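You operate a simulated robot arm through the tools that you are given. There is no shell and no other tool.

The job below is to be done with a simulated two-armed robot. You get a single attempt, and the scene is never put back.

Task
Stand the polish brush in its cup and close both polish tins.
Fine: lid down, then turn its tab level. Set down upright: polish brush.
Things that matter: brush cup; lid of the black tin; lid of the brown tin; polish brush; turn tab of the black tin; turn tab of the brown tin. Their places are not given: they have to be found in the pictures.

The check looks at the end state, three seconds after you hand in, the way a careful person would. Anything else that was tipped, shoved, dropped, spilled or broken makes it a failure. A push-on lid holds only when it is set on centred and level and pressed home; a screw cap is set on level and turned clockwise until tight.

Robot
Two 6-joint arms with two-finger parallel grippers on one trunk that stands fixed in place. Base frame: the origin is at the foot of the trunk, x ahead of it, y to its left, z up. Units: mm, rad, N and s.
The left shoulder is at [60, 187, 1197], the right one opposite. With the tool pointing down near the work surface each hand reaches from about 280 to 620 mm from the base axis, measured 20 degrees to its own side. Payload 1.57 kg a hand.
The TCP of each hand is the grasp point between the finger pads, 30 mm short of the fingertips. In the tool frame z runs along the fingers and y along their closing line. The gripper opens to 110 mm. The fingers are 24 mm wide and 12 mm thick; the gripper's body (48 by 112 mm) begins 78 mm behind the TCP.
Orientation is that of the tool frame in the base frame, as [roll, pitch, yaw] about the fixed x, y, z axes, in that order (R = Rz(yaw) Ry(pitch) Rx(roll)). With the fingers straight down and closing along the base's y, the tool's x points along the base's -x, its y along +y and its z along -z.

Tools
- The arms move only by the tool servo_tool. It takes "left_rows", "right_rows" or both (then of equal length, played together; a hand with none holds still); each is a list of rows, each a list of 2 entries, a list of its own where there are three numbers: the shift along the tool's x, y, z in mm, then the turn, a rotation vector about the tool's x, y, z in degrees. In form: [[[x, y, z], [wx, wy, wz]], ...]. A call has 1 to 20 rows; each row is the pose to reach, as a shift and turn from the pose commanded when the call began, along the tool's axes at that moment. "left_claw" and "right_claw" are, for a hand that has rows, the closure in counts, from 0 (fully open) to 255 (shut), set as the call begins (left out, the last holds). Each row takes 0.2 s and may step no farther than 50 mm and 0.15 rad from the row before; otherwise, or with a gripper value out of range, the whole call is refused. A pose out of reach is approached as far as the arm can. The call stops where the force on the tool passes 60 N (or 10 N more than at its start, if that is more) or the arm is blocked; 0.2 s more then pass. Each finger travels about 153 mm/s and halts on what it meets, pressing with about 21 N; the grip force reading is that of the motor and also rises with nothing between the fingers. The clock runs only during rows and for 0.2 s after the last one: add rows that repeat a pose to give the fingers time. It gives the time, the measured TCP pose, the force on the tool (base axes), the opening and the grip force at its end, in the units of the frame above (readings bear some noise), with the torque about the TCP (base axes, N m) and any sound that the robot's microphone picked up.
- Cameras (640 x 400 px; columns grow to the right, rows downward): "scene" is now at [1.8, -33.9, 1730.7]; the picture's right is [-0.47, -0.88, -0.00], its down [-0.73, 0.39, -0.56] and it looks along [0.49, -0.26, -0.83] (base axes); focal length 370 px, centre (320, 200). "left" rides on the left gripper at [70, -16, -141] in its tool frame; the picture's right is [0.23, 0.97, 0.00], its down [-0.86, 0.20, -0.48] and it looks along [-0.47, 0.11, 0.88] (tool axes); focal length 222 px, centre (320, 200). "right" rides on the right gripper at [70, 16, -141] in its tool frame; the picture's right is [-0.23, 0.97, 0.00], its down [-0.86, -0.20, -0.48] and it looks along [-0.47, -0.11, 0.88] (tool axes); focal length 222 px, centre (320, 200).
- capture(camera): a new picture of that camera. The clock stands still meanwhile.
- slide_trunk(by): slides the trunk up (or, below 0, down) by that many mm; the arms and the scene camera ride with it, the base frame stays. It gives what a move gives, with no picture.
- pan_tilt(pan, tilt): turns the head with the scene camera to pan (to the left, within 1.501 rad either way) and tilt (down, from -0.506 to 1.204), counted from straight ahead of the robot. It gives what a move gives.
- pixel_to_xyz(camera, pixels): for up to 12 pixels [column, row] of the newest picture of that camera ("zoom" is the newest enlarged one), the place [x, y, z] in the base frame of the surface seen there, good to about 2 mm. The clock stands still meanwhile.
- enlarge(camera, box): a new picture of the part [left, top, right, bottom] of that camera's present view, enlarged. The clock stands still meanwhile.
- finish_job(): hands the job in; it is judged then, once.

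Open the grippers and draw the arms clear of the work before you hand the job in, unless the task says otherwise.

The tools are called after "Request:" as name(argument=value, ...) on one line, values as JSON. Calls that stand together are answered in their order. servo_tool: Moves the arms, as the interface text tells. Its arguments: {"type":"object","properties":{"left_rows":{"type":"array","items":{"type":"array"}},"left_claw":{"type":"number"},"right_rows":{"type":"array","items":{"type":"array"}},"right_claw":{"type":"number"}},"required":[]} The other tools are called the same way: slide_trunk (by) slides the trunk up or down; pan_tilt (pan, tilt) turns the head that bears the scene camera; capture (camera) takes a picture; pixel_to_xyz (camera, pixels) gives the place of the surface under pixels of a picture; enlarge (camera, box) takes an enlarged picture of a part of a camera's view; finish_job () hands the job in.

At the start:

```text
time_s: 0.0
left_position: [405.8, -18.0, 1279.2]
left_orientation: [3.14, 0.0, 3.141]
left_force: [0.1, -0.5, -0.4]
left_moment: [0.0, -0.02, 0.01]
left_opening: 110.1
left_grasp_force: 0.0
right_position: [289.7, -406.0, 1252.6]
right_orientation: [-3.141, -0.001, -3.141]
right_force: [-0.2, 0.1, 0.6]
right_moment: [-0.01, 0.0, 0.02]
right_opening: 109.9
right_grasp_force: 0.0
trunk travel left (down, up): [-825.0, 165.0]
head pan, tilt: [-0.49, 0.983]
```

scene: 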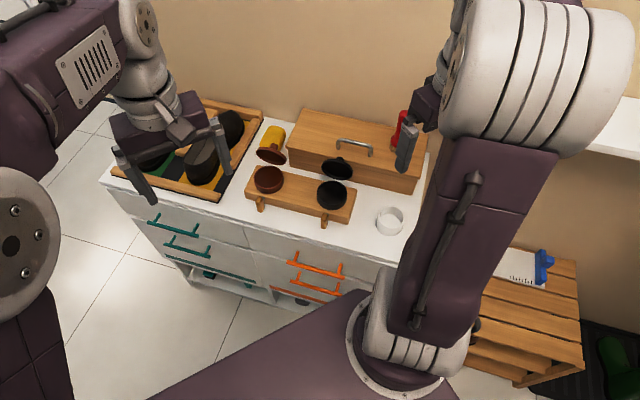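
right: 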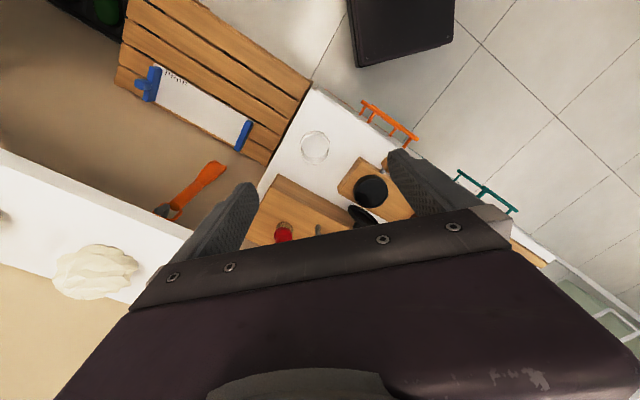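
left: 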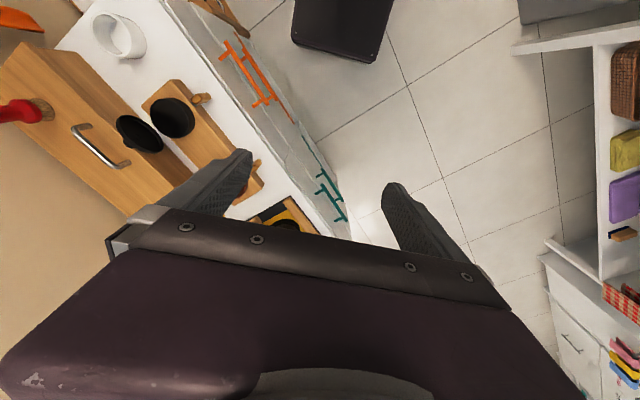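

The scene shows two tins on a wooden rack (about (268,180) and (332,193)) with hinged lids, a white cup at (390,220) and a red thing at (400,130). I take enlarged pictures to see details.

Request:
enlarge(camera="scene", box=[230, 90, 430, 240])

Request:
enlarge(camera="left", box=[0, 0, 280, 220])

Request:
enlarge(camera="right", box=[150, 90, 450, 260])

```text
2.67 times, centred on (330, 165) of scene
```

zoom: 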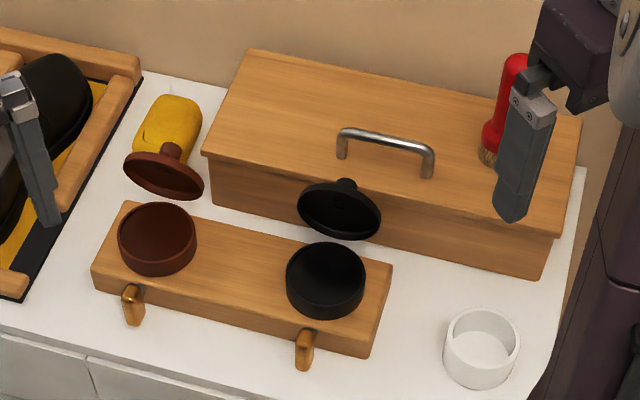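

```text
1.82 times, centred on (140, 110) of left
```

zoom: 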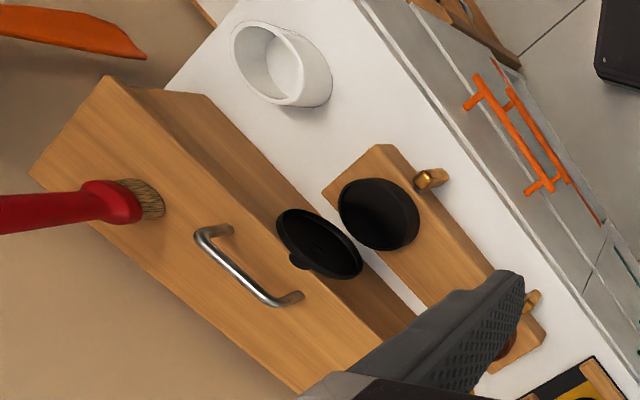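

```text
2.13 times, centred on (300, 175) of right
```

zoom: 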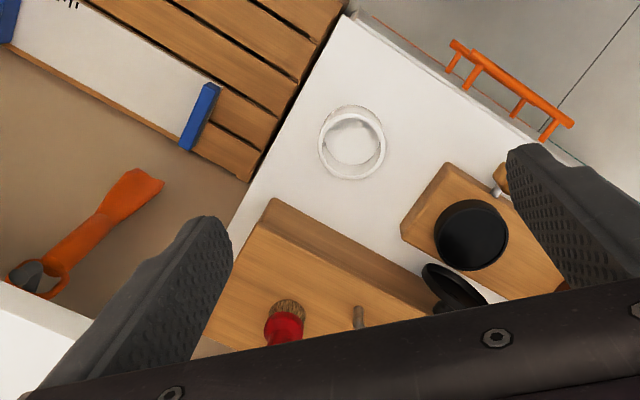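

The lids stand open behind each tin and wooden tabs hang at the rack's front. I take a fresh scene zoom and measure key points.

Request:
enlarge(camera="scene", box=[240, 140, 360, 230])

```text
4.44 times, centred on (300, 185) of scene
```

zoom: 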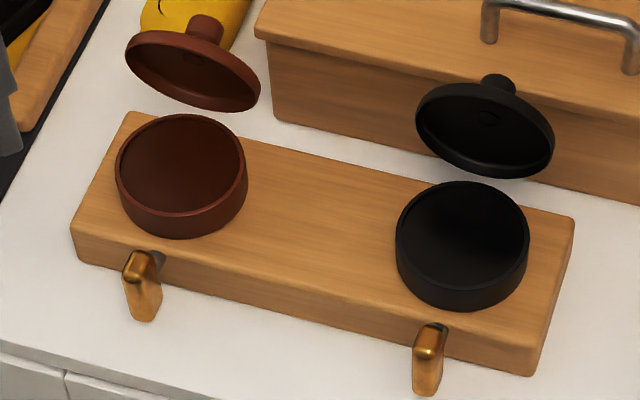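

I measure points on the lids, tins, tabs and rack.

Request:
pixel_to_xyz(camera="zoom", pixels=[[125, 180], [245, 190], [190, 118], [180, 235], [182, 170], [397, 250], [528, 245], [468, 185], [460, 308], [465, 245], [205, 28], [498, 82]])

Request:
pixel_to_xyz(camera="zoom", pixels=[[130, 50], [258, 95], [200, 108], [190, 70], [418, 115], [550, 150], [490, 175], [487, 120], [141, 260], [145, 315], [429, 335], [426, 388]])

Request:
pixel_to_xyz(camera="zoom", pixels=[[75, 225], [80, 260], [130, 115], [573, 220], [540, 340], [530, 373], [156, 262], [438, 325], [300, 170], [300, 270], [300, 310], [30, 300]])

```text
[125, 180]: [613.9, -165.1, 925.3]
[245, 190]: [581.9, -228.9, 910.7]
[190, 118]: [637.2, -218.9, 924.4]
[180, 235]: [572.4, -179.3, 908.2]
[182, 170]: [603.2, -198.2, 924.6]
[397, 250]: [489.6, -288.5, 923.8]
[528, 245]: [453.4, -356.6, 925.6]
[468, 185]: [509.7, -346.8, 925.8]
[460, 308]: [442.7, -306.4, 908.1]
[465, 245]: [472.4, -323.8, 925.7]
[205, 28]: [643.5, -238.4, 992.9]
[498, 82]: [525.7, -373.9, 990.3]
```

```text
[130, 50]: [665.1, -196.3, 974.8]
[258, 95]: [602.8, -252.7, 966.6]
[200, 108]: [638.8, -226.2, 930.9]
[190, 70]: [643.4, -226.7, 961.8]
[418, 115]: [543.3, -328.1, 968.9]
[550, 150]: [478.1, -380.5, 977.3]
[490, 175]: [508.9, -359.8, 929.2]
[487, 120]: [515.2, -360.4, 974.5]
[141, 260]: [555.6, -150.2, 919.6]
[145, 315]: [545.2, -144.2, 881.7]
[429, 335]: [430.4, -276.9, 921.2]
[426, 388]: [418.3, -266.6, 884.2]
```

```text
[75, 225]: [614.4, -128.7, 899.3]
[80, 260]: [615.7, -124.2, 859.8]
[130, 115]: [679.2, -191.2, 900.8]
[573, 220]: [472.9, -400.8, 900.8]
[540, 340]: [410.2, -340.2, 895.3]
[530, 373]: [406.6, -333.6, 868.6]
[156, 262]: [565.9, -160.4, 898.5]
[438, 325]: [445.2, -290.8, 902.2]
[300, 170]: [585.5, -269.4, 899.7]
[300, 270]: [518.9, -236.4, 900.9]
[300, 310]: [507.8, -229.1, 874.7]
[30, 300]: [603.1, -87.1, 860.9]
```

I look at the brush and cup in the left camera by enlarging again, to get measured points.

Request:
enlarge(camera="left", box=[0, 0, 240, 150])

```text
2.67 times, centred on (120, 75) of left
```

zoom: 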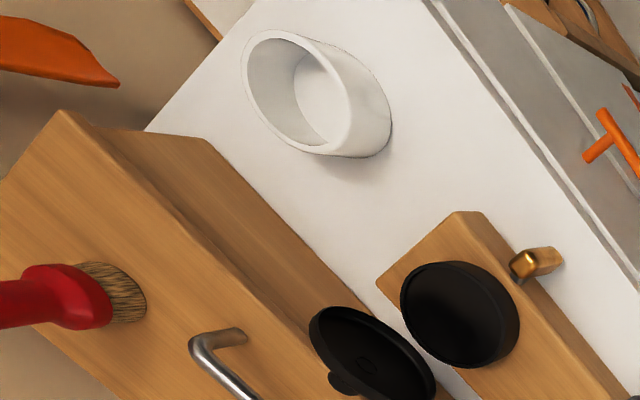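

I measure cup, brush, lid and tab points in this zoom.

Request:
pixel_to_xyz(camera="zoom", pixels=[[270, 35], [335, 150], [250, 80], [345, 90], [320, 85], [375, 150], [115, 290], [60, 300], [10, 300], [110, 320], [345, 385], [312, 330]])

Request:
pixel_to_xyz(camera="zoom", pixels=[[365, 365], [430, 375], [345, 310], [460, 310], [520, 262], [550, 258], [65, 115], [200, 250], [320, 275], [210, 340], [235, 333], [440, 230]])

```text
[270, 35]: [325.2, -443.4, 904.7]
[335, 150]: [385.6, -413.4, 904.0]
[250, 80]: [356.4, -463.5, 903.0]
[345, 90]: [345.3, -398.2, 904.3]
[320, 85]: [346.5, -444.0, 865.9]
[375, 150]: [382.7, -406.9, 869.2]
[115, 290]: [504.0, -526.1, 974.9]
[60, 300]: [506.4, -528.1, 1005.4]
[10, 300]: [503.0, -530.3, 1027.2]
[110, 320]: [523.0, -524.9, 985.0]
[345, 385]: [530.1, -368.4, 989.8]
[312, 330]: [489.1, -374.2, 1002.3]
```

```text
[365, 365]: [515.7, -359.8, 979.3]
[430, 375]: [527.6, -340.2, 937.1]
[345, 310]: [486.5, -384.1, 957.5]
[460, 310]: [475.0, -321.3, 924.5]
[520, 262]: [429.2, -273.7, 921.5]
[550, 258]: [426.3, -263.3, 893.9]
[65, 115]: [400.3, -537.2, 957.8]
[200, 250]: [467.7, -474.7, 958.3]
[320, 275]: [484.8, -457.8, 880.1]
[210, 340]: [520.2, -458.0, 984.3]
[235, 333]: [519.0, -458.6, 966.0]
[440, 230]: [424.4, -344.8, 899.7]
```

Brush stands bristles-down on the box near (505,-530); cup centre ≈(355,-430), rim z≈904; lids stand open about vertical behind the tins, tabs hang at the rack front. I move the left hand away to the left and bring the right hand lower to view the black tin from its front.

Request:
servo_tool(left_rows=[[[0, 25, 0], [0, 0, 0]], [[0, 50, 0], [0, 0, 0]], [[0, 75, 0], [0, 0, 0]], [[0, 100, 0], [0, 0, 0]], [[0, 125, 0], [0, 0, 0]], [[0, 150, 0], [0, 0, 0]]], right_rows=[[[-14, 26, 25], [0, 0, 5.4]], [[-28, 52, 50], [0, 0, 10.8]], [[-42, 78, 75], [0, 0, 16.2]], [[-56, 104, 100], [0, 0, 21.6]], [[-70, 130, 125], [0, 0, 27]], [[-85, 156, 152], [0, 0, 32]]])

Request:
capture(camera="right")

Request:
capture(camera="scene")

```text
time_s: 1.4
left_position: [408.0, 132.9, 1277.0]
left_orientation: [-3.14, 0.0, -3.141]
left_force: [-0.1, 0.7, -0.4]
left_moment: [0.01, 0.03, 0.0]
left_opening: 110.0
left_grasp_force: 0.0
right_position: [376.7, -246.3, 1099.1]
right_orientation: [-3.141, 0.001, 2.582]
right_force: [-0.9, 0.7, 0.3]
right_moment: [-0.01, 0.02, 0.0]
right_opening: 109.8
right_grasp_force: 0.0
trunk travel left (down, up): [-825.0, 165.0]
head pan, tilt: [-0.49, 0.983]
```

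```text
taken
```

right: 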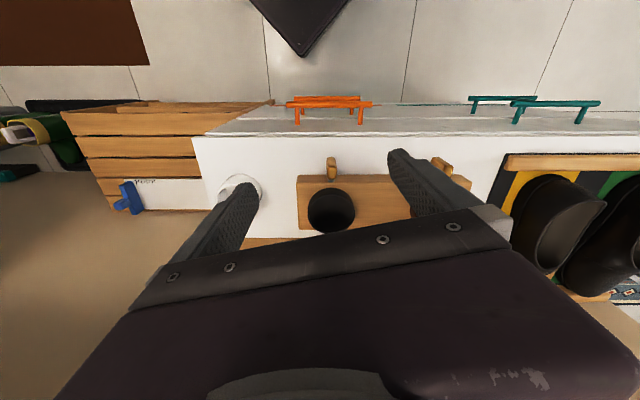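

```text
taken
```

scene: 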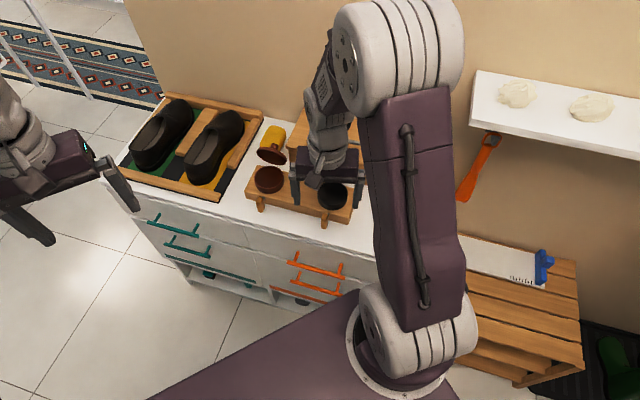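

The hand camera view is upside-down (top = nearer the robot) and the gripper hides the lids. I turn the right hand to face the rack squarely and pull it to the front, then pitch it so its camera looks at the tabs and lids.

Request:
servo_tool(right_rows=[[[22, 12, 25], [0, 0, 4.4]], [[44, 24, 50], [0, 0, 8.8]], [[66, 36, 75], [0, 0, 13.1]]])

Request:
servo_tool(right_rows=[[[0, 0, 0], [0, -7.5, 0]], [[0, 0, 0], [0, -15, 0]], [[0, 0, 0], [0, -22.5, 0]], [[0, 0, 0], [0, -30, 0]], [[0, 0, 0], [0, -37.5, 0]], [[0, 0, 0], [0, -45, 0]]])

Request:
capture(camera="right")

Request:
capture(camera="scene")

```text
time_s: 2.2
left_position: [406.8, 132.4, 1277.8]
left_orientation: [3.141, 0.0, 3.14]
left_force: [0.3, 0.2, -0.2]
left_moment: [0.01, 0.0, -0.04]
left_opening: 110.1
left_grasp_force: 0.1
right_position: [337.2, -183.4, 1024.0]
right_orientation: [-3.142, 0.0, 2.353]
right_force: [0.6, -0.6, -0.4]
right_moment: [-0.01, 0.0, 0.0]
right_opening: 110.1
right_grasp_force: 0.1
trunk travel left (down, up): [-825.0, 165.0]
head pan, tilt: [-0.49, 0.983]
```

```text
time_s: 3.6
left_position: [405.6, 133.8, 1277.5]
left_orientation: [-3.14, 0.0, 3.141]
left_force: [0.2, 0.6, 0.1]
left_moment: [-0.06, 0.01, 0.02]
left_opening: 110.2
left_grasp_force: 0.2
right_position: [351.7, -172.3, 1112.1]
right_orientation: [-3.125, 0.783, 2.364]
right_force: [-0.2, -0.5, -0.2]
right_moment: [0.0, 0.0, 0.0]
right_opening: 109.8
right_grasp_force: 0.1
right hand out of reach, approached as far as the arm can: row 1, 2, 3, 4, 5, 6
trunk travel left (down, up): [-825.0, 165.0]
head pan, tilt: [-0.49, 0.983]
```

```text
taken
```

right: 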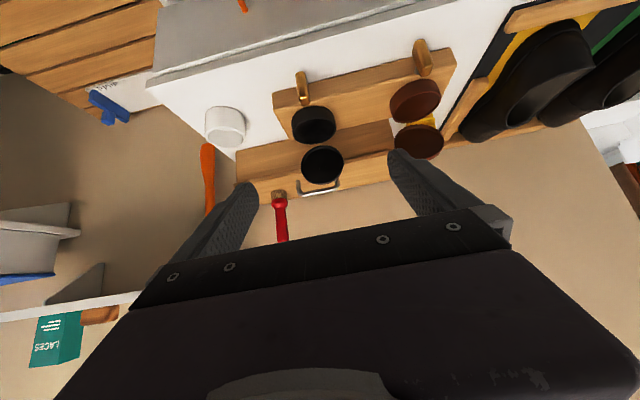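

```text
taken
```

scene: 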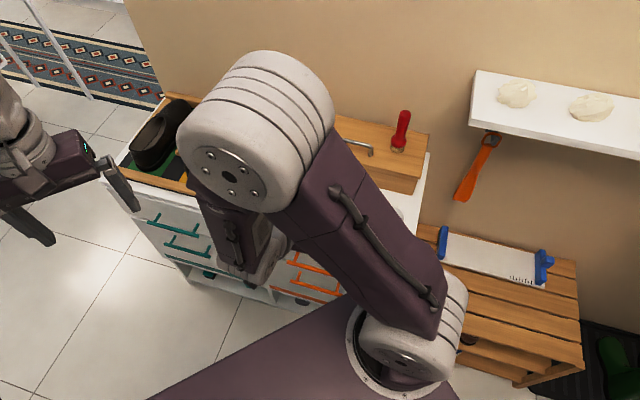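

The arm folded and ended at z≈1112, but the camera now has a good front view: tabs at (302,88) and (422,55), tins at (313,125) and (415,100), lids at (322,163) and (418,140). I enlarge it.

Request:
enlarge(camera="right", box=[260, 60, 388, 140])

Request:
enlarge(camera="right", box=[270, 100, 398, 180])

Request:
enlarge(camera="right", box=[360, 30, 488, 110])

Request:
enlarge(camera="right", box=[360, 90, 488, 170])

```text
5.00 times, centred on (324, 100) of right
```

zoom: 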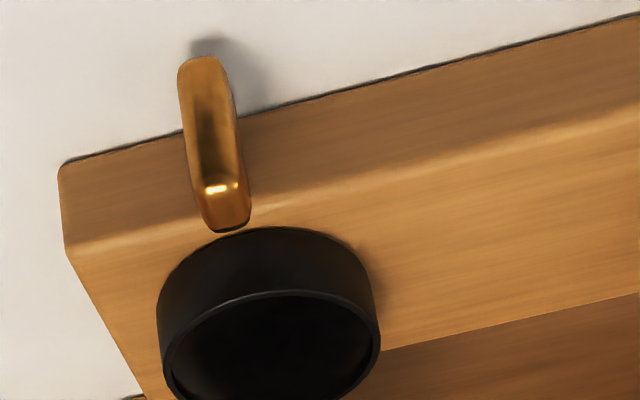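

```text
5.00 times, centred on (334, 140) of right
```

zoom: 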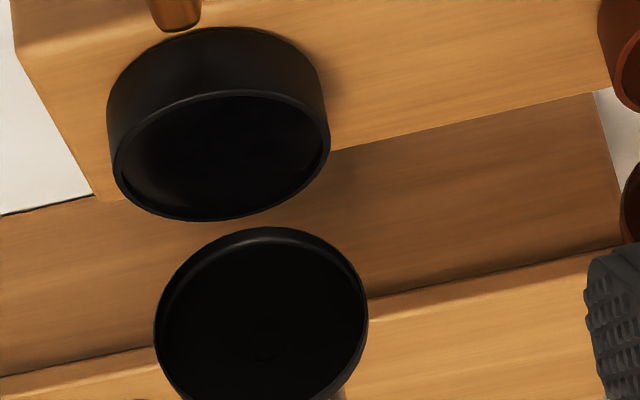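

```text
5.00 times, centred on (424, 70) of right
```

zoom: 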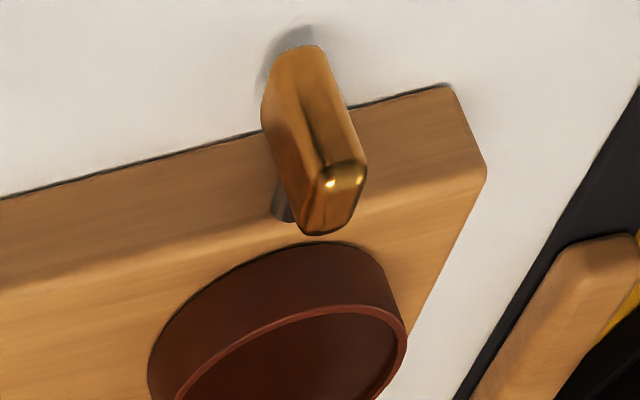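

```text
5.00 times, centred on (424, 130) of right
```

zoom: 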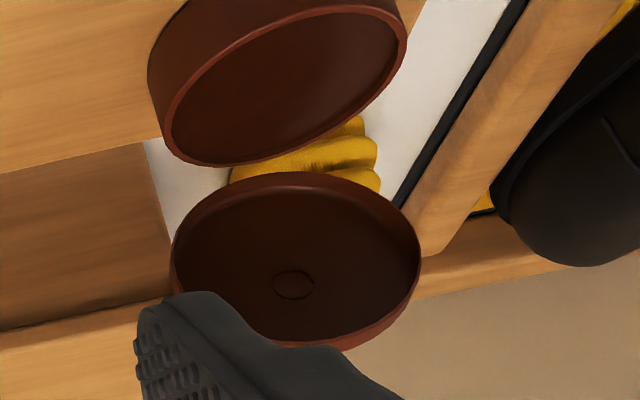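

The tabs are brass bars on grey shafts, standing vertical. I measure the black tab and then the brown tab more precisely.

Request:
enlarge(camera="right", box=[270, 60, 334, 100])

Request:
pixel_to_xyz(camera="zoom", pixels=[[300, 130], [310, 200], [320, 270], [330, 290], [350, 275], [335, 345], [290, 270], [370, 270], [270, 150], [340, 150], [250, 270], [420, 230]])

Request:
enlarge(camera="right", box=[390, 30, 454, 70])

Request:
pixel_to_xyz(camera="zoom", pixels=[[300, 120], [320, 200], [300, 240], [340, 240], [280, 200], [340, 310], [240, 350], [330, 360], [230, 270], [200, 270]])

```text
10.00 times, centred on (302, 80) of right
```

zoom: 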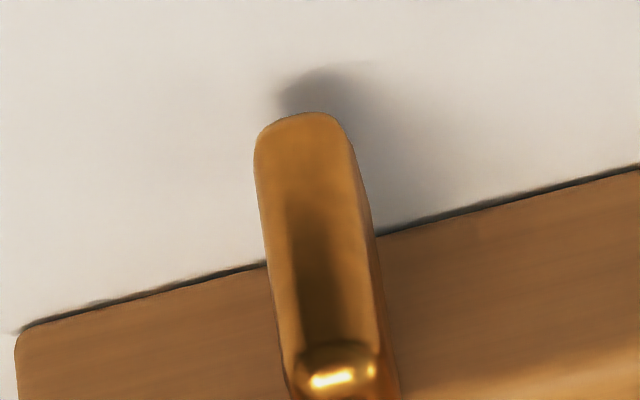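

```text
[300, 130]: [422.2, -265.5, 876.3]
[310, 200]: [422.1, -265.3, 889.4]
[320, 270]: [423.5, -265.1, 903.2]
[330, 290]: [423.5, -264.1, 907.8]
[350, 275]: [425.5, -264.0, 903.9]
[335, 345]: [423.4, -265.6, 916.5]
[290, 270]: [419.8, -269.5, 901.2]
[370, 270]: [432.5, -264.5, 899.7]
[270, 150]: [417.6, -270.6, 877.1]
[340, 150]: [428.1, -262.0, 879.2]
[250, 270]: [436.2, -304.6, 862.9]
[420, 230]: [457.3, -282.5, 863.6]
```

```text
10.00 times, centred on (422, 50) of right
```

zoom: 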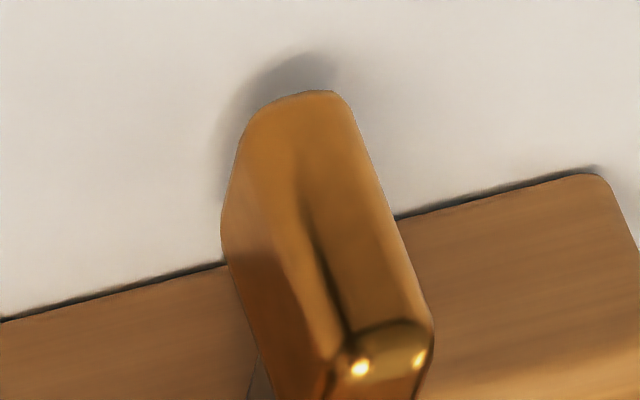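

```text
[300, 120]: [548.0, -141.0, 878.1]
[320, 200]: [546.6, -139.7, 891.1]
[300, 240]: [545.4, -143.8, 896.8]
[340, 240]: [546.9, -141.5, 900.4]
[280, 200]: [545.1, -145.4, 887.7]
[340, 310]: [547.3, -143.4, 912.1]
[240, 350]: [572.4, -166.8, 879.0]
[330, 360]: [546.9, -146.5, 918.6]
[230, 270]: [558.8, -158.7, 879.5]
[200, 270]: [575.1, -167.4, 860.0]
```

Tab faces are at about z 872–922, 14 mm wide, fronts 38 mm ahead of the rack. Now I zoom on the brush and box in the scene camera and measure.

Request:
enlarge(camera="scene", box=[340, 90, 452, 160])

Request:
pixel_to_xyz(camera="zoom", pixels=[[362, 110], [375, 125], [365, 165], [355, 210], [330, 310], [365, 320], [330, 350], [320, 270], [370, 270], [385, 130], [345, 130], [200, 330]])

```text
5.71 times, centred on (396, 125) of scene
```

zoom: 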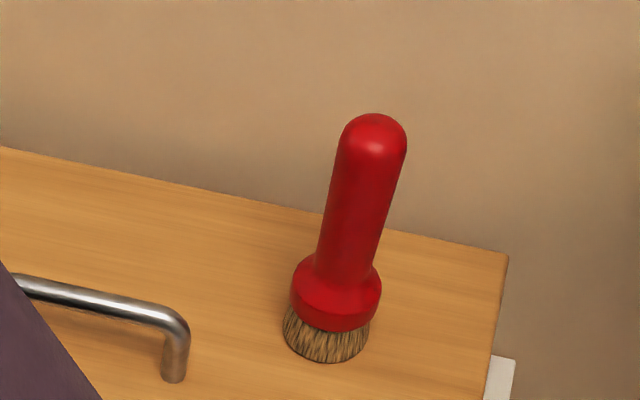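

```text
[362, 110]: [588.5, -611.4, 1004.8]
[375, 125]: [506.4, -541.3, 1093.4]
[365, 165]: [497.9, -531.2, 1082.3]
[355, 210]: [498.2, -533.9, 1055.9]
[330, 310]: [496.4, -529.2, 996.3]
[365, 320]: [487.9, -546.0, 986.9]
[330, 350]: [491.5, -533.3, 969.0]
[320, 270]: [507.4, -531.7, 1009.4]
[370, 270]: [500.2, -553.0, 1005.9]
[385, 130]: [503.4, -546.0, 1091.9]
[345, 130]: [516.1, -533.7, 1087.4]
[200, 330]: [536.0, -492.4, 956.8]
```

Brush axis ≈(507,-541), handle top z≈1095. Now I measure the black lid from this front view.

Request:
enlarge(camera="right", box=[290, 130, 370, 200])

Request:
pixel_to_xyz(camera="zoom", pixels=[[210, 175], [430, 175], [310, 95], [310, 185], [330, 100], [230, 270], [400, 270], [310, 290], [320, 320], [320, 350], [400, 120], [240, 120]])

```text
5.71 times, centred on (330, 165) of right
```

zoom: 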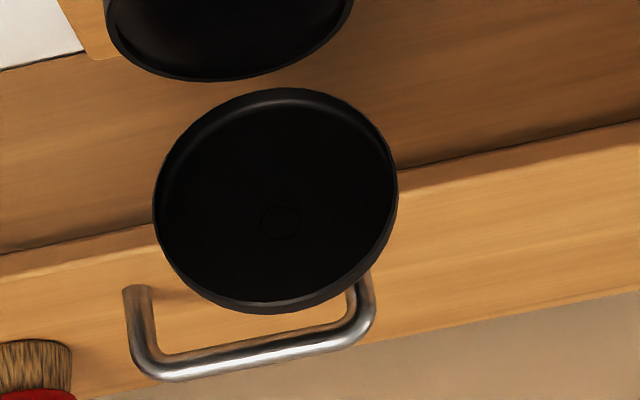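

```text
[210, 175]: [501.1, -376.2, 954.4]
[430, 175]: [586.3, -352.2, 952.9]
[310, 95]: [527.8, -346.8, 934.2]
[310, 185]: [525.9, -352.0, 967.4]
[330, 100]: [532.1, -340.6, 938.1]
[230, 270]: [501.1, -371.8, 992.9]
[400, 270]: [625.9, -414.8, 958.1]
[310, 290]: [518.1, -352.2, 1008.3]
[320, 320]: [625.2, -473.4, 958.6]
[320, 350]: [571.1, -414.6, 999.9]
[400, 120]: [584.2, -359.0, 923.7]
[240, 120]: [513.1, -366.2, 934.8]
```

The black lid stands almost vertical (centre ≈ a z of 978, top ≈1020), its hinge line just behind the tin. I bring the right hand back to tool-down and check where it ends up.

Request:
servo_tool(right_rows=[[[0, 0, 0], [0, 7.5, 0]], [[0, 0, 0], [0, 15, 0]], [[0, 0, 0], [0, 22.5, 0]], [[0, 0, 0], [0, 30, 0]], [[0, 0, 0], [0, 37.5, 0]], [[0, 0, 0], [0, 45, 0]]], right_claw=255)

```text
time_s: 5.0
left_position: [406.3, 132.6, 1277.3]
left_orientation: [3.141, 0.001, -3.141]
left_force: [0.2, 0.8, -0.3]
left_moment: [0.0, -0.01, -0.02]
left_opening: 109.8
left_grasp_force: 0.0
right_position: [354.5, -172.0, 1108.7]
right_orientation: [-3.141, -0.001, 2.353]
right_force: [0.1, 0.5, 0.2]
right_moment: [0.05, 0.0, 0.01]
right_opening: 0.1
right_grasp_force: 20.3
trunk travel left (down, up): [-825.0, 165.0]
head pan, tilt: [-0.49, 0.983]
```

The hand is at (354,-172,1109) tool-down with its x axis toward the rack's front. I move it back over the black lid at z≈1110 to behind it.

Request:
servo_tool(right_rows=[[[-46, -3, 0], [0, 0, 0]], [[-92, -6, 0], [0, 0, 0]], [[-138, -10, 0], [0, 0, 0]], [[-184, -13, 0], [0, 0, 0]], [[-230, -16, 0], [0, 0, 0]], [[-275, -19, 0], [0, 0, 0]], [[-275, -19, 0], [0, 0, 0]]])

Request:
capture(camera="scene")

Request:
capture(camera="right")

```text
time_s: 6.6
left_position: [405.4, 132.2, 1278.6]
left_orientation: [3.141, 0.0, 3.142]
left_force: [0.2, -0.2, -0.4]
left_moment: [-0.03, 0.0, 0.01]
left_opening: 110.1
left_grasp_force: 0.1
right_position: [532.8, -377.8, 1110.3]
right_orientation: [3.141, 0.0, 2.354]
right_force: [-0.3, 0.1, -0.6]
right_moment: [-0.03, 0.01, -0.01]
right_opening: 0.2
right_grasp_force: 21.1
trunk travel left (down, up): [-825.0, 165.0]
head pan, tilt: [-0.49, 0.983]
```

```text
taken
```

scene: 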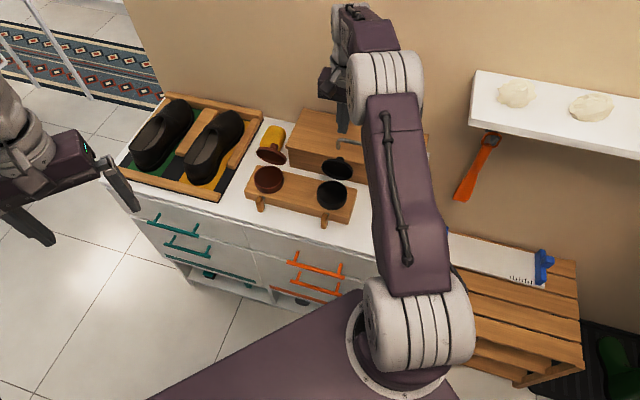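

```text
taken
```

right: 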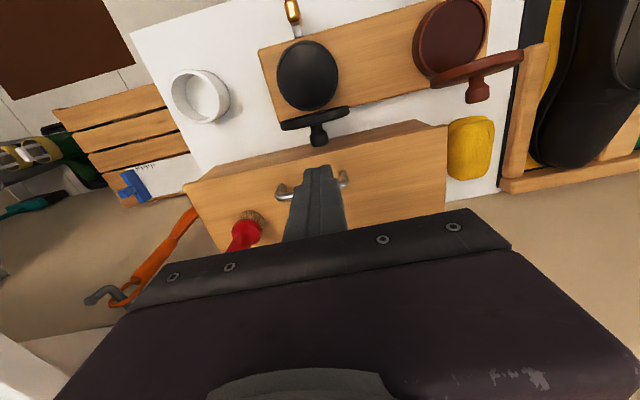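

The right camera shows the black lid edge-on at (315,120), its knob at (318,135) and the closed fingertips at (322,172). I zoom and measure the lid, knob and handle here.

Request:
enlarge(camera="right", box=[250, 80, 394, 170])

Request:
pixel_to_xyz(camera="zoom", pixels=[[300, 245], [300, 280], [300, 195], [140, 205], [430, 125], [300, 165], [280, 120], [330, 375], [130, 375], [415, 355], [200, 200], [400, 150]])

Request:
enlarge(camera="right", box=[400, 20, 544, 110])

Request:
pixel_to_xyz(camera="zoom", pixels=[[345, 335], [345, 290], [335, 240], [140, 280], [535, 160], [330, 205], [215, 70], [100, 60], [370, 40], [240, 230]])

```text
4.44 times, centred on (322, 125) of right
```

zoom: 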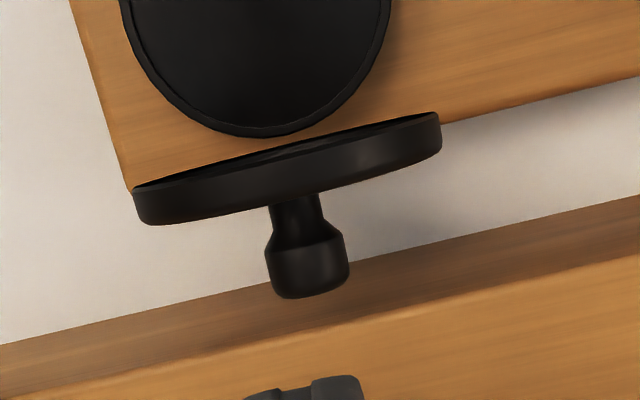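

```text
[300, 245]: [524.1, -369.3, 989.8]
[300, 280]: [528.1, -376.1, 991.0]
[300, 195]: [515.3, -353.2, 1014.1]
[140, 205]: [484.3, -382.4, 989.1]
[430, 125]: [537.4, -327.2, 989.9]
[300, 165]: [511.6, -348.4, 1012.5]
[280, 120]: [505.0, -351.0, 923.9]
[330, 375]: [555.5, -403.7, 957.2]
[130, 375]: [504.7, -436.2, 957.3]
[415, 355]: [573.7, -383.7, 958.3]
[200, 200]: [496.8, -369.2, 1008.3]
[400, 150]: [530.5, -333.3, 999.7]
```

```text
4.44 times, centred on (472, 65) of right
```

zoom: 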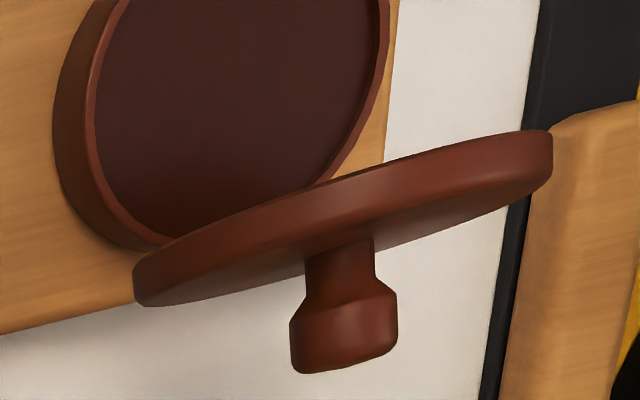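

```text
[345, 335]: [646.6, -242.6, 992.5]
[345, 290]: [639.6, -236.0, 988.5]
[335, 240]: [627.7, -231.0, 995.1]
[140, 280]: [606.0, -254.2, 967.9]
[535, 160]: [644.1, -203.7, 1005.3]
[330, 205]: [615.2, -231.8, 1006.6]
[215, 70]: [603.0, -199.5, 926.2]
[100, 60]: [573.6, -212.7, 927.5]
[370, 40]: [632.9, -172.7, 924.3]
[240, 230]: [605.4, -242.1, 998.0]
```

Black knob ends at b≈-646 and z≈991 while the lid top is z≈1015, so fingertips at z≈1000 will push only the lid's top edge. I descend behind the lid to TCP z 1030.

Request:
servo_tool(right_rows=[[[0, 0, 25], [0, 0, 0]], [[0, 0, 50], [0, 0, 0]], [[0, 0, 70], [0, 0, 0]], [[0, 0, 80], [0, 0, 0]]])

Request:
capture(camera="right")

Request:
enlarge(camera="scene", box=[290, 90, 386, 210])

```text
time_s: 7.6
left_position: [407.4, 131.7, 1277.8]
left_orientation: [3.141, -0.001, -3.139]
left_force: [-0.4, -0.8, 0.0]
left_moment: [0.01, 0.01, 0.0]
left_opening: 110.2
left_grasp_force: 0.0
right_position: [535.7, -379.3, 1031.8]
right_orientation: [-3.14, -0.001, 2.355]
right_force: [0.5, 0.0, -0.4]
right_moment: [0.04, 0.01, 0.0]
right_opening: 0.0
right_grasp_force: 21.1
trunk travel left (down, up): [-825.0, 165.0]
head pan, tilt: [-0.49, 0.983]
```

```text
taken
```

right: 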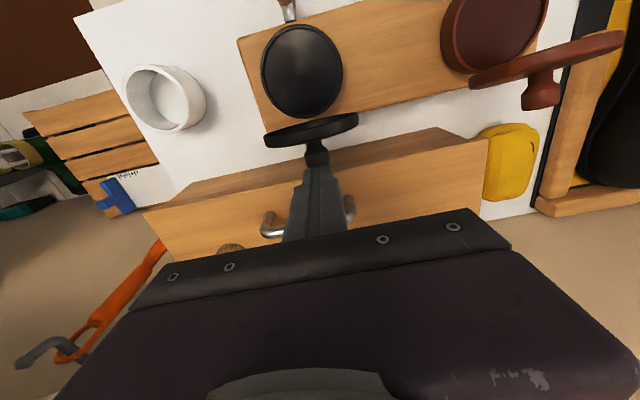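

```text
3.33 times, centred on (338, 150) of scene
```

zoom: 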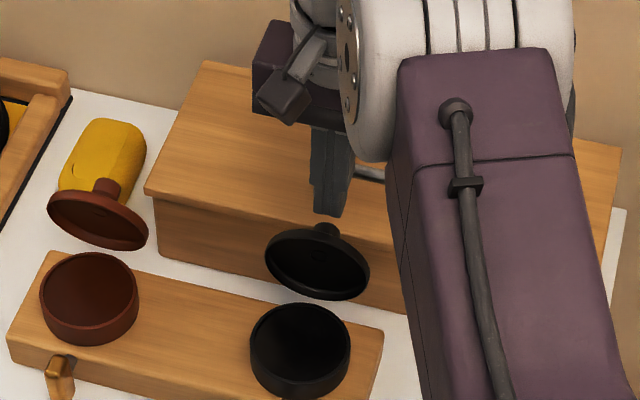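

Fingertips sit just behind the black lid's top edge. I push forward (tool +x) slowly by 60 mm while watching the force.

Request:
servo_tool(right_rows=[[[6, 0, 0], [0, 0, 0]], [[12, 0, 0], [0, 0, 0]], [[18, 0, 0], [0, 0, 0]], [[24, 0, 0], [0, 0, 0]], [[30, 0, 0], [0, 0, 0]], [[36, 0, 0], [0, 0, 0]], [[42, 0, 0], [0, 0, 0]], [[48, 0, 0], [0, 0, 0]], [[54, 0, 0], [0, 0, 0]], [[60, 0, 0], [0, 0, 0]]])

Request:
capture(camera="right")

Request:
enlarge(camera="scene", box=[290, 90, 386, 210])

```text
time_s: 9.8
left_position: [406.3, 131.6, 1278.4]
left_orientation: [-3.141, -0.001, 3.141]
left_force: [0.5, 0.2, 0.0]
left_moment: [0.02, 0.0, -0.02]
left_opening: 110.0
left_grasp_force: 0.1
right_position: [493.3, -336.5, 1030.6]
right_orientation: [-3.141, -0.002, 2.351]
right_force: [0.0, -0.5, -1.1]
right_moment: [-0.02, 0.01, 0.03]
right_opening: 0.0
right_grasp_force: 21.0
trunk travel left (down, up): [-825.0, 165.0]
head pan, tilt: [-0.49, 0.983]
```

```text
taken
```

right: 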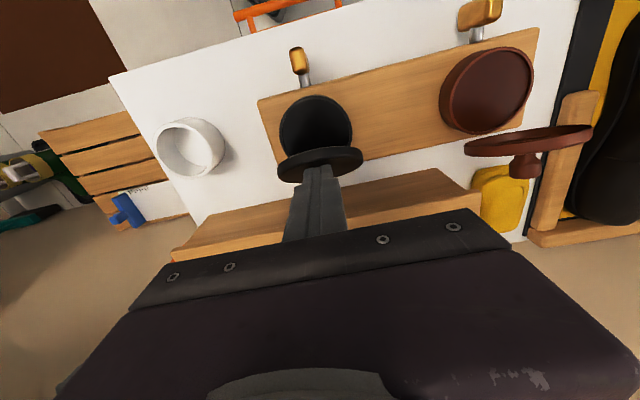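

```text
3.33 times, centred on (338, 150) of scene
```

zoom: 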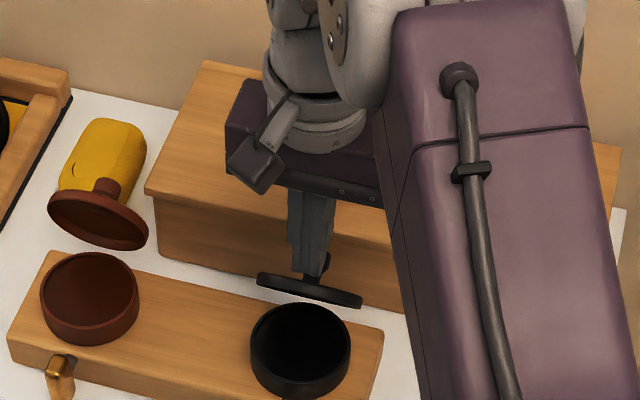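

The black lid has swung forward about 30° and rests against the finger (hinge holds by friction). I continue along an arc, forward and down, to bring it to roughly 65°.

Request:
servo_tool(right_rows=[[[6, 0, 1], [0, 0, 0]], [[12, 0, 3], [0, 0, 0]], [[18, 0, 8], [0, 0, 0]], [[24, 0, 14], [0, 0, 0]], [[29, 0, 19], [0, 0, 0]], [[33, 0, 25], [0, 0, 0]]])

Request:
capture(camera="right")

Request:
enlarge(camera="scene", box=[290, 90, 386, 210])

```text
time_s: 11.2
left_position: [406.6, 132.3, 1278.3]
left_orientation: [3.141, 0.002, -3.141]
left_force: [-0.1, 0.7, -0.3]
left_moment: [-0.03, 0.0, 0.0]
left_opening: 110.2
left_grasp_force: 0.1
right_position: [469.8, -313.5, 1004.7]
right_orientation: [3.142, 0.001, 2.355]
right_force: [-0.7, 0.2, -0.2]
right_moment: [0.01, -0.03, 0.0]
right_opening: 0.1
right_grasp_force: 21.0
trunk travel left (down, up): [-825.0, 165.0]
head pan, tilt: [-0.49, 0.983]
```

```text
taken
```

right: 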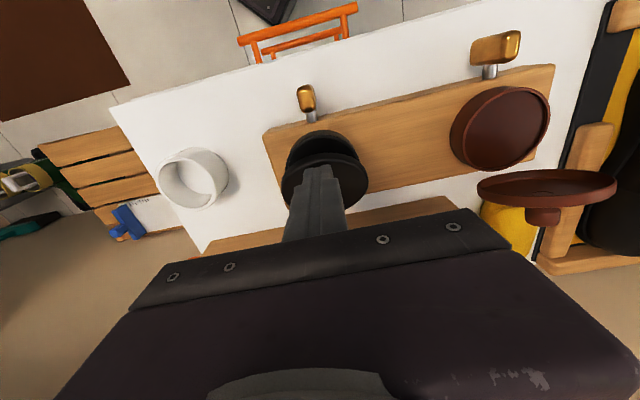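

```text
3.33 times, centred on (338, 150) of scene
```

zoom: 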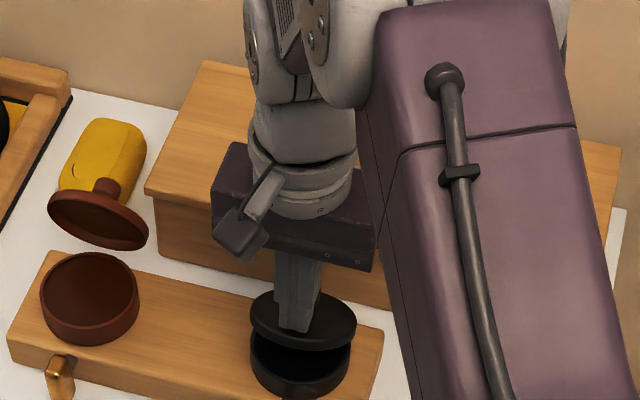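

The lid is at about 60°. I lift the fingers 40 mm and look before pressing on the knob.

Request:
servo_tool(right_rows=[[[0, 0, -20], [0, 0, 0]], [[0, 0, -50], [0, 0, 0]]])

Request:
enlarge(camera="right", box=[250, 80, 410, 190])

Request:
enlarge(camera="scene", box=[290, 120, 370, 220])

```text
time_s: 11.8
left_position: [405.0, 132.0, 1277.6]
left_orientation: [-3.14, -0.001, 3.141]
left_force: [0.2, 1.5, -0.8]
left_moment: [0.01, -0.01, -0.01]
left_opening: 110.2
left_grasp_force: 0.1
right_position: [468.5, -312.7, 1054.5]
right_orientation: [3.142, 0.0, 2.354]
right_force: [-1.2, -0.5, -0.2]
right_moment: [-0.02, 0.01, 0.02]
right_opening: 0.0
right_grasp_force: 21.4
trunk travel left (down, up): [-825.0, 165.0]
head pan, tilt: [-0.49, 0.983]
```

```text
3.64 times, centred on (330, 135) of right
```

zoom: 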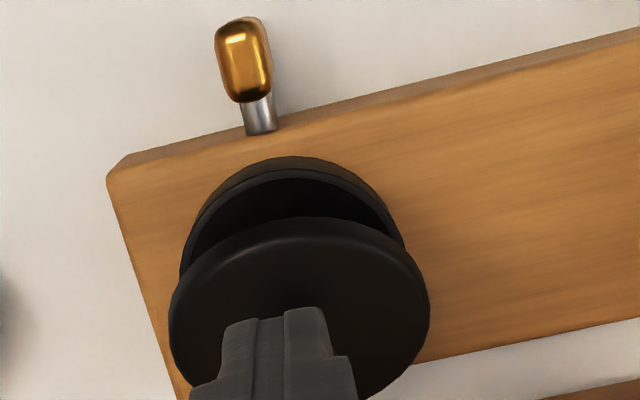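

```text
4.00 times, centred on (330, 170) of scene
```

zoom: 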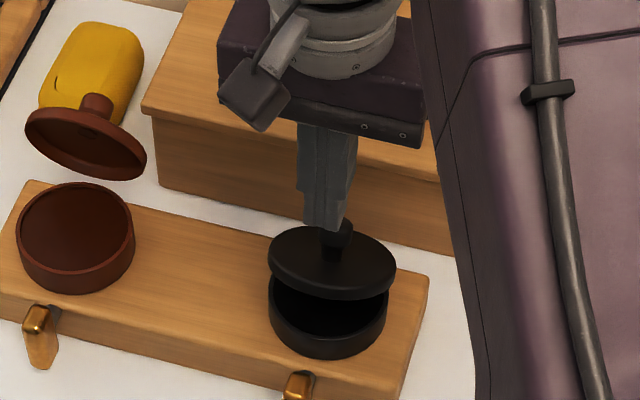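

The lid holds at about 25° short of level; the knob is at scene-zoom (337,237). I measure it.

Request:
pixel_to_xyz(camera="zoom", pixels=[[340, 238], [330, 248], [335, 270], [272, 265], [392, 268], [330, 292], [325, 315], [280, 300], [385, 300], [325, 355]])

```text
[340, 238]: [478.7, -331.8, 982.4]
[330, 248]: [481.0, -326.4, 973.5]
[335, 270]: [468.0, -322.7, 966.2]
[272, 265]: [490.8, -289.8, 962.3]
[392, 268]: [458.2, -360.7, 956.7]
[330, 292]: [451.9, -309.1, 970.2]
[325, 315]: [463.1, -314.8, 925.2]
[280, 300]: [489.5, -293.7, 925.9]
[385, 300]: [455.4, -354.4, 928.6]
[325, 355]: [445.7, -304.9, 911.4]
```

The knob head is around b≈-573, a≈-105, top z≈984. I move the closed fingers above it and press down in small steps.

Request:
servo_tool(right_rows=[[[-17, -4, 0], [0, 0, 0]], [[-17, -4, 25], [0, 0, 0]], [[-17, -4, 35], [0, 0, 0]], [[-17, -4, 40], [0, 0, 0]], [[-17, -4, 44], [0, 0, 0]], [[-17, -4, 48], [0, 0, 0]], [[-17, -4, 52], [0, 0, 0]]])

Request:
enlarge(camera="right", box=[250, 80, 410, 190])

Request:
enlarge(camera="scene", box=[290, 120, 370, 220])

```text
time_s: 13.4
left_position: [404.2, 135.1, 1279.2]
left_orientation: [-3.139, 0.001, -3.141]
left_force: [-0.3, 0.1, 0.0]
left_moment: [-0.02, -0.02, 0.01]
left_opening: 110.1
left_grasp_force: 0.1
right_position: [479.4, -328.1, 1003.5]
right_orientation: [-3.14, 0.008, 2.356]
right_force: [0.8, -0.3, 0.9]
right_moment: [0.01, -0.02, 0.02]
right_opening: 0.0
right_grasp_force: 20.9
trunk travel left (down, up): [-825.0, 165.0]
head pan, tilt: [-0.49, 0.983]
```

```text
3.64 times, centred on (330, 135) of right
```

zoom: 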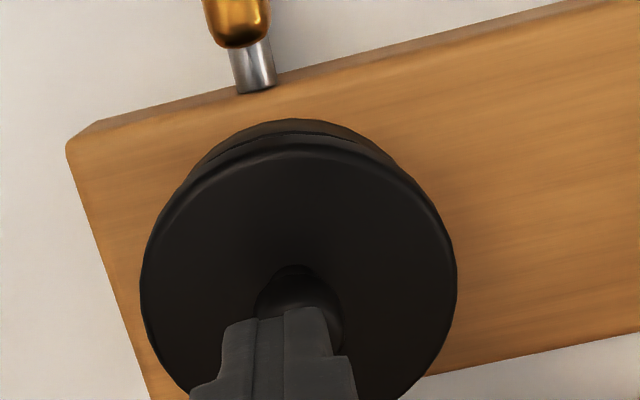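

```text
4.00 times, centred on (330, 170) of scene
```

zoom: 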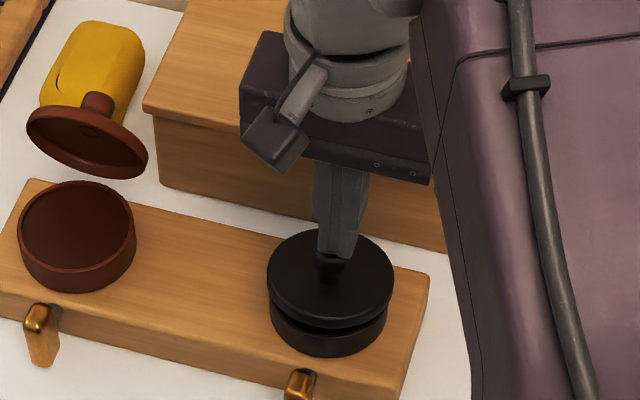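

The lid is nearly level with the fingers on the knob (tip z≈973). I shift 5 mm forward to centre over the knob and press down further in 3 mm steps.

Request:
servo_tool(right_rows=[[[4, 0, -3], [0, 0, 0]], [[4, 0, 3], [0, 0, 0]], [[4, 0, 6], [0, 0, 0]], [[4, 0, 9], [0, 0, 0]], [[4, 0, 12], [0, 0, 0]], [[4, 0, 15], [0, 0, 0]], [[4, 0, 18], [0, 0, 0]]])

Request:
enlarge(camera="scene", box=[290, 120, 370, 220])

```text
time_s: 15.0
left_position: [398.7, 135.2, 1278.9]
left_orientation: [-3.139, 0.005, 3.141]
left_force: [-0.7, -0.2, 0.6]
left_moment: [0.02, 0.04, 0.01]
left_opening: 110.2
left_grasp_force: 0.1
right_position: [476.2, -325.5, 995.9]
right_orientation: [3.134, 0.018, 2.354]
right_force: [-12.3, -0.4, 36.2]
right_moment: [0.26, 0.67, 0.02]
right_opening: 0.0
right_grasp_force: 20.9
trunk travel left (down, up): [-825.0, 165.0]
head pan, tilt: [-0.49, 0.983]
stopped in row 7 (right hand): the force on the tool passed its limit at 62 N (the readings are from after the stop); the commanded pose is now the measured one
```

```text
4.00 times, centred on (330, 170) of scene
```

zoom: 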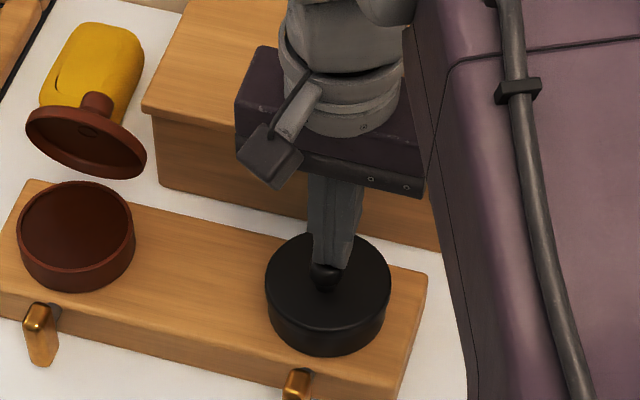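

The lid is pressed flush (62 N stop). I lift the fingers and check the lid.

Request:
servo_tool(right_rows=[[[0, 0, -20], [0, 0, 0]], [[0, 0, -60], [0, 0, 0]], [[0, 0, -100], [0, 0, 0]]])

Request:
enlarge(camera="scene", box=[290, 120, 370, 220])

Request:
capture(camera="right")

```text
time_s: 15.8
left_position: [404.5, 132.0, 1277.8]
left_orientation: [3.141, 0.001, 3.141]
left_force: [-0.6, 1.1, 0.3]
left_moment: [-0.01, 0.0, -0.03]
left_opening: 110.1
left_grasp_force: 0.0
right_position: [478.1, -324.7, 1091.8]
right_orientation: [3.137, 0.013, 2.355]
right_force: [-0.6, 0.0, -0.5]
right_moment: [-0.02, -0.02, -0.02]
right_opening: 0.0
right_grasp_force: 21.0
trunk travel left (down, up): [-825.0, 165.0]
head pan, tilt: [-0.49, 0.983]
```

```text
4.00 times, centred on (330, 170) of scene
```

zoom: 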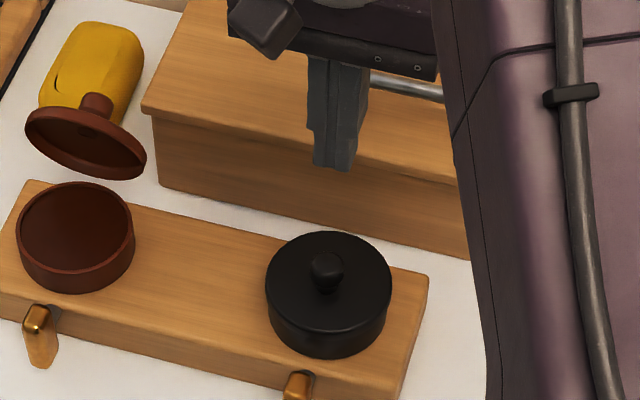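

```text
taken
```

right: 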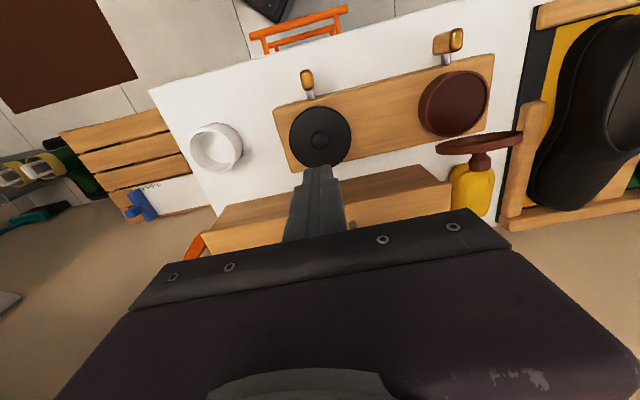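

Black lid is down flat. The brown lid leans a bit further forward (top rim b≈-599, z≈1008; knob end b≈-635, z≈995). I move the closed fingers at z≈1110 to behind the brown lid and see whether it is reachable tool-down.

Request:
servo_tool(right_rows=[[[-24, 20, -10], [0, 0, 0]], [[-48, 50, -18], [0, 0, 0]], [[-74, 80, -18], [0, 0, 0]], [[-74, 115, -18], [0, 0, 0]], [[-74, 150, -18], [0, 0, 0]], [[-74, 175, -18], [0, 0, 0]], [[-74, 175, -18], [0, 0, 0]]])

Request:
capture(camera="right")

Request:
capture(camera="scene")

```text
time_s: 17.4
left_position: [406.0, 132.6, 1277.3]
left_orientation: [-3.14, 0.0, -3.141]
left_force: [-0.7, -0.1, -0.1]
left_moment: [0.03, -0.02, 0.0]
left_opening: 109.9
left_grasp_force: 0.2
right_position: [598.8, -247.9, 1104.4]
right_orientation: [3.136, 0.012, 2.355]
right_force: [0.4, -0.3, 0.4]
right_moment: [-0.01, -0.01, 0.05]
right_opening: 0.1
right_grasp_force: 20.9
right hand out of reach, approached as far as the arm can: row 3, 4, 5, 6, 7
trunk travel left (down, up): [-825.0, 165.0]
head pan, tilt: [-0.49, 0.983]
```

```text
taken
```

right: 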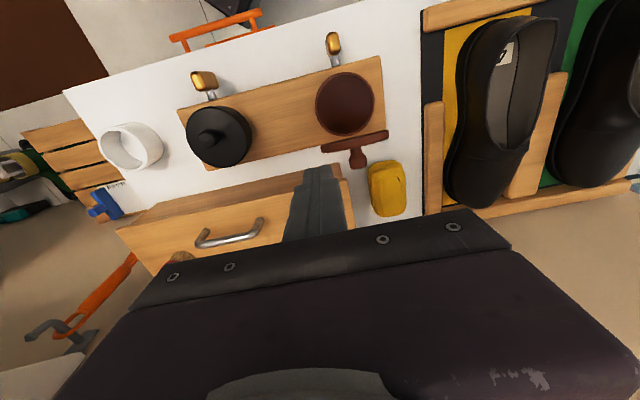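

```text
taken
```

scene: 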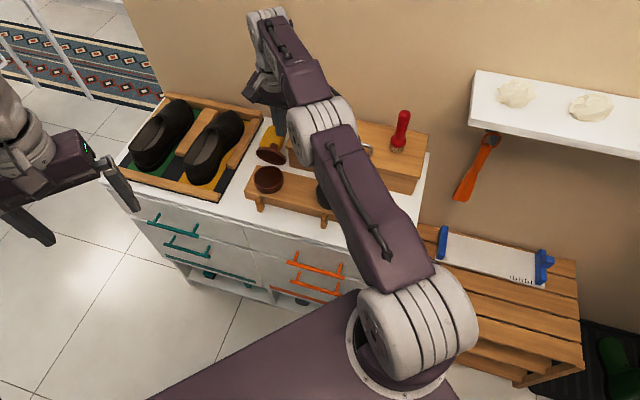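

Tool-down reach ends at about 542 mm from the shoulder, short by ~55 mm. I tilt the tool 25° outward (toward base +x) while moving to behind the brown lid at the same height.

Request:
servo_tool(right_rows=[[[0, 0, 0], [-5.9, -5.9, 0]], [[-13, 12, -3], [-11.8, -11.8, 0]], [[-27, 24, -6], [-17.7, -17.7, 0]], [[-40, 36, -8], [-17.7, -17.7, 0]], [[-40, 36, -8], [-17.7, -17.7, 0]]])

Request:
capture(camera="right")

Request:
enlarge(camera="scene", box=[220, 90, 348, 210])

```text
time_s: 18.6
left_position: [406.7, 130.6, 1277.4]
left_orientation: [3.142, 0.0, 3.141]
left_force: [-0.3, 0.4, 0.3]
left_moment: [-0.03, -0.01, 0.07]
left_opening: 109.8
left_grasp_force: 0.1
right_position: [649.8, -251.8, 1113.4]
right_orientation: [2.816, 0.315, 2.303]
right_force: [-0.2, 0.0, -0.1]
right_moment: [0.04, 0.02, -0.01]
right_opening: 0.0
right_grasp_force: 21.0
trunk travel left (down, up): [-825.0, 165.0]
head pan, tilt: [-0.49, 0.983]
```

```text
taken
```

right: 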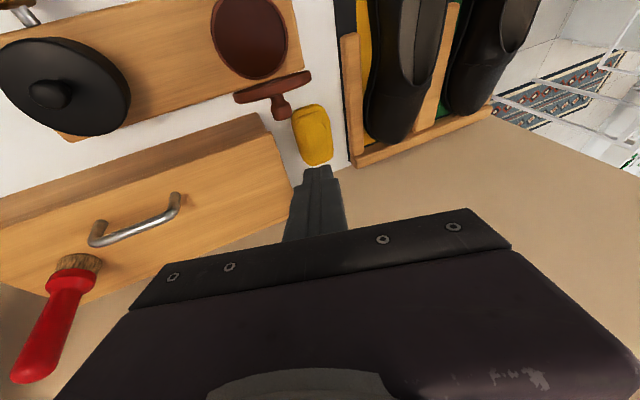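

```text
3.33 times, centred on (284, 150) of scene
```

zoom: 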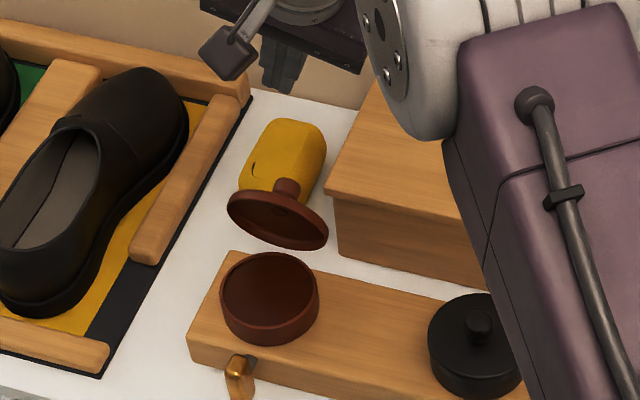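

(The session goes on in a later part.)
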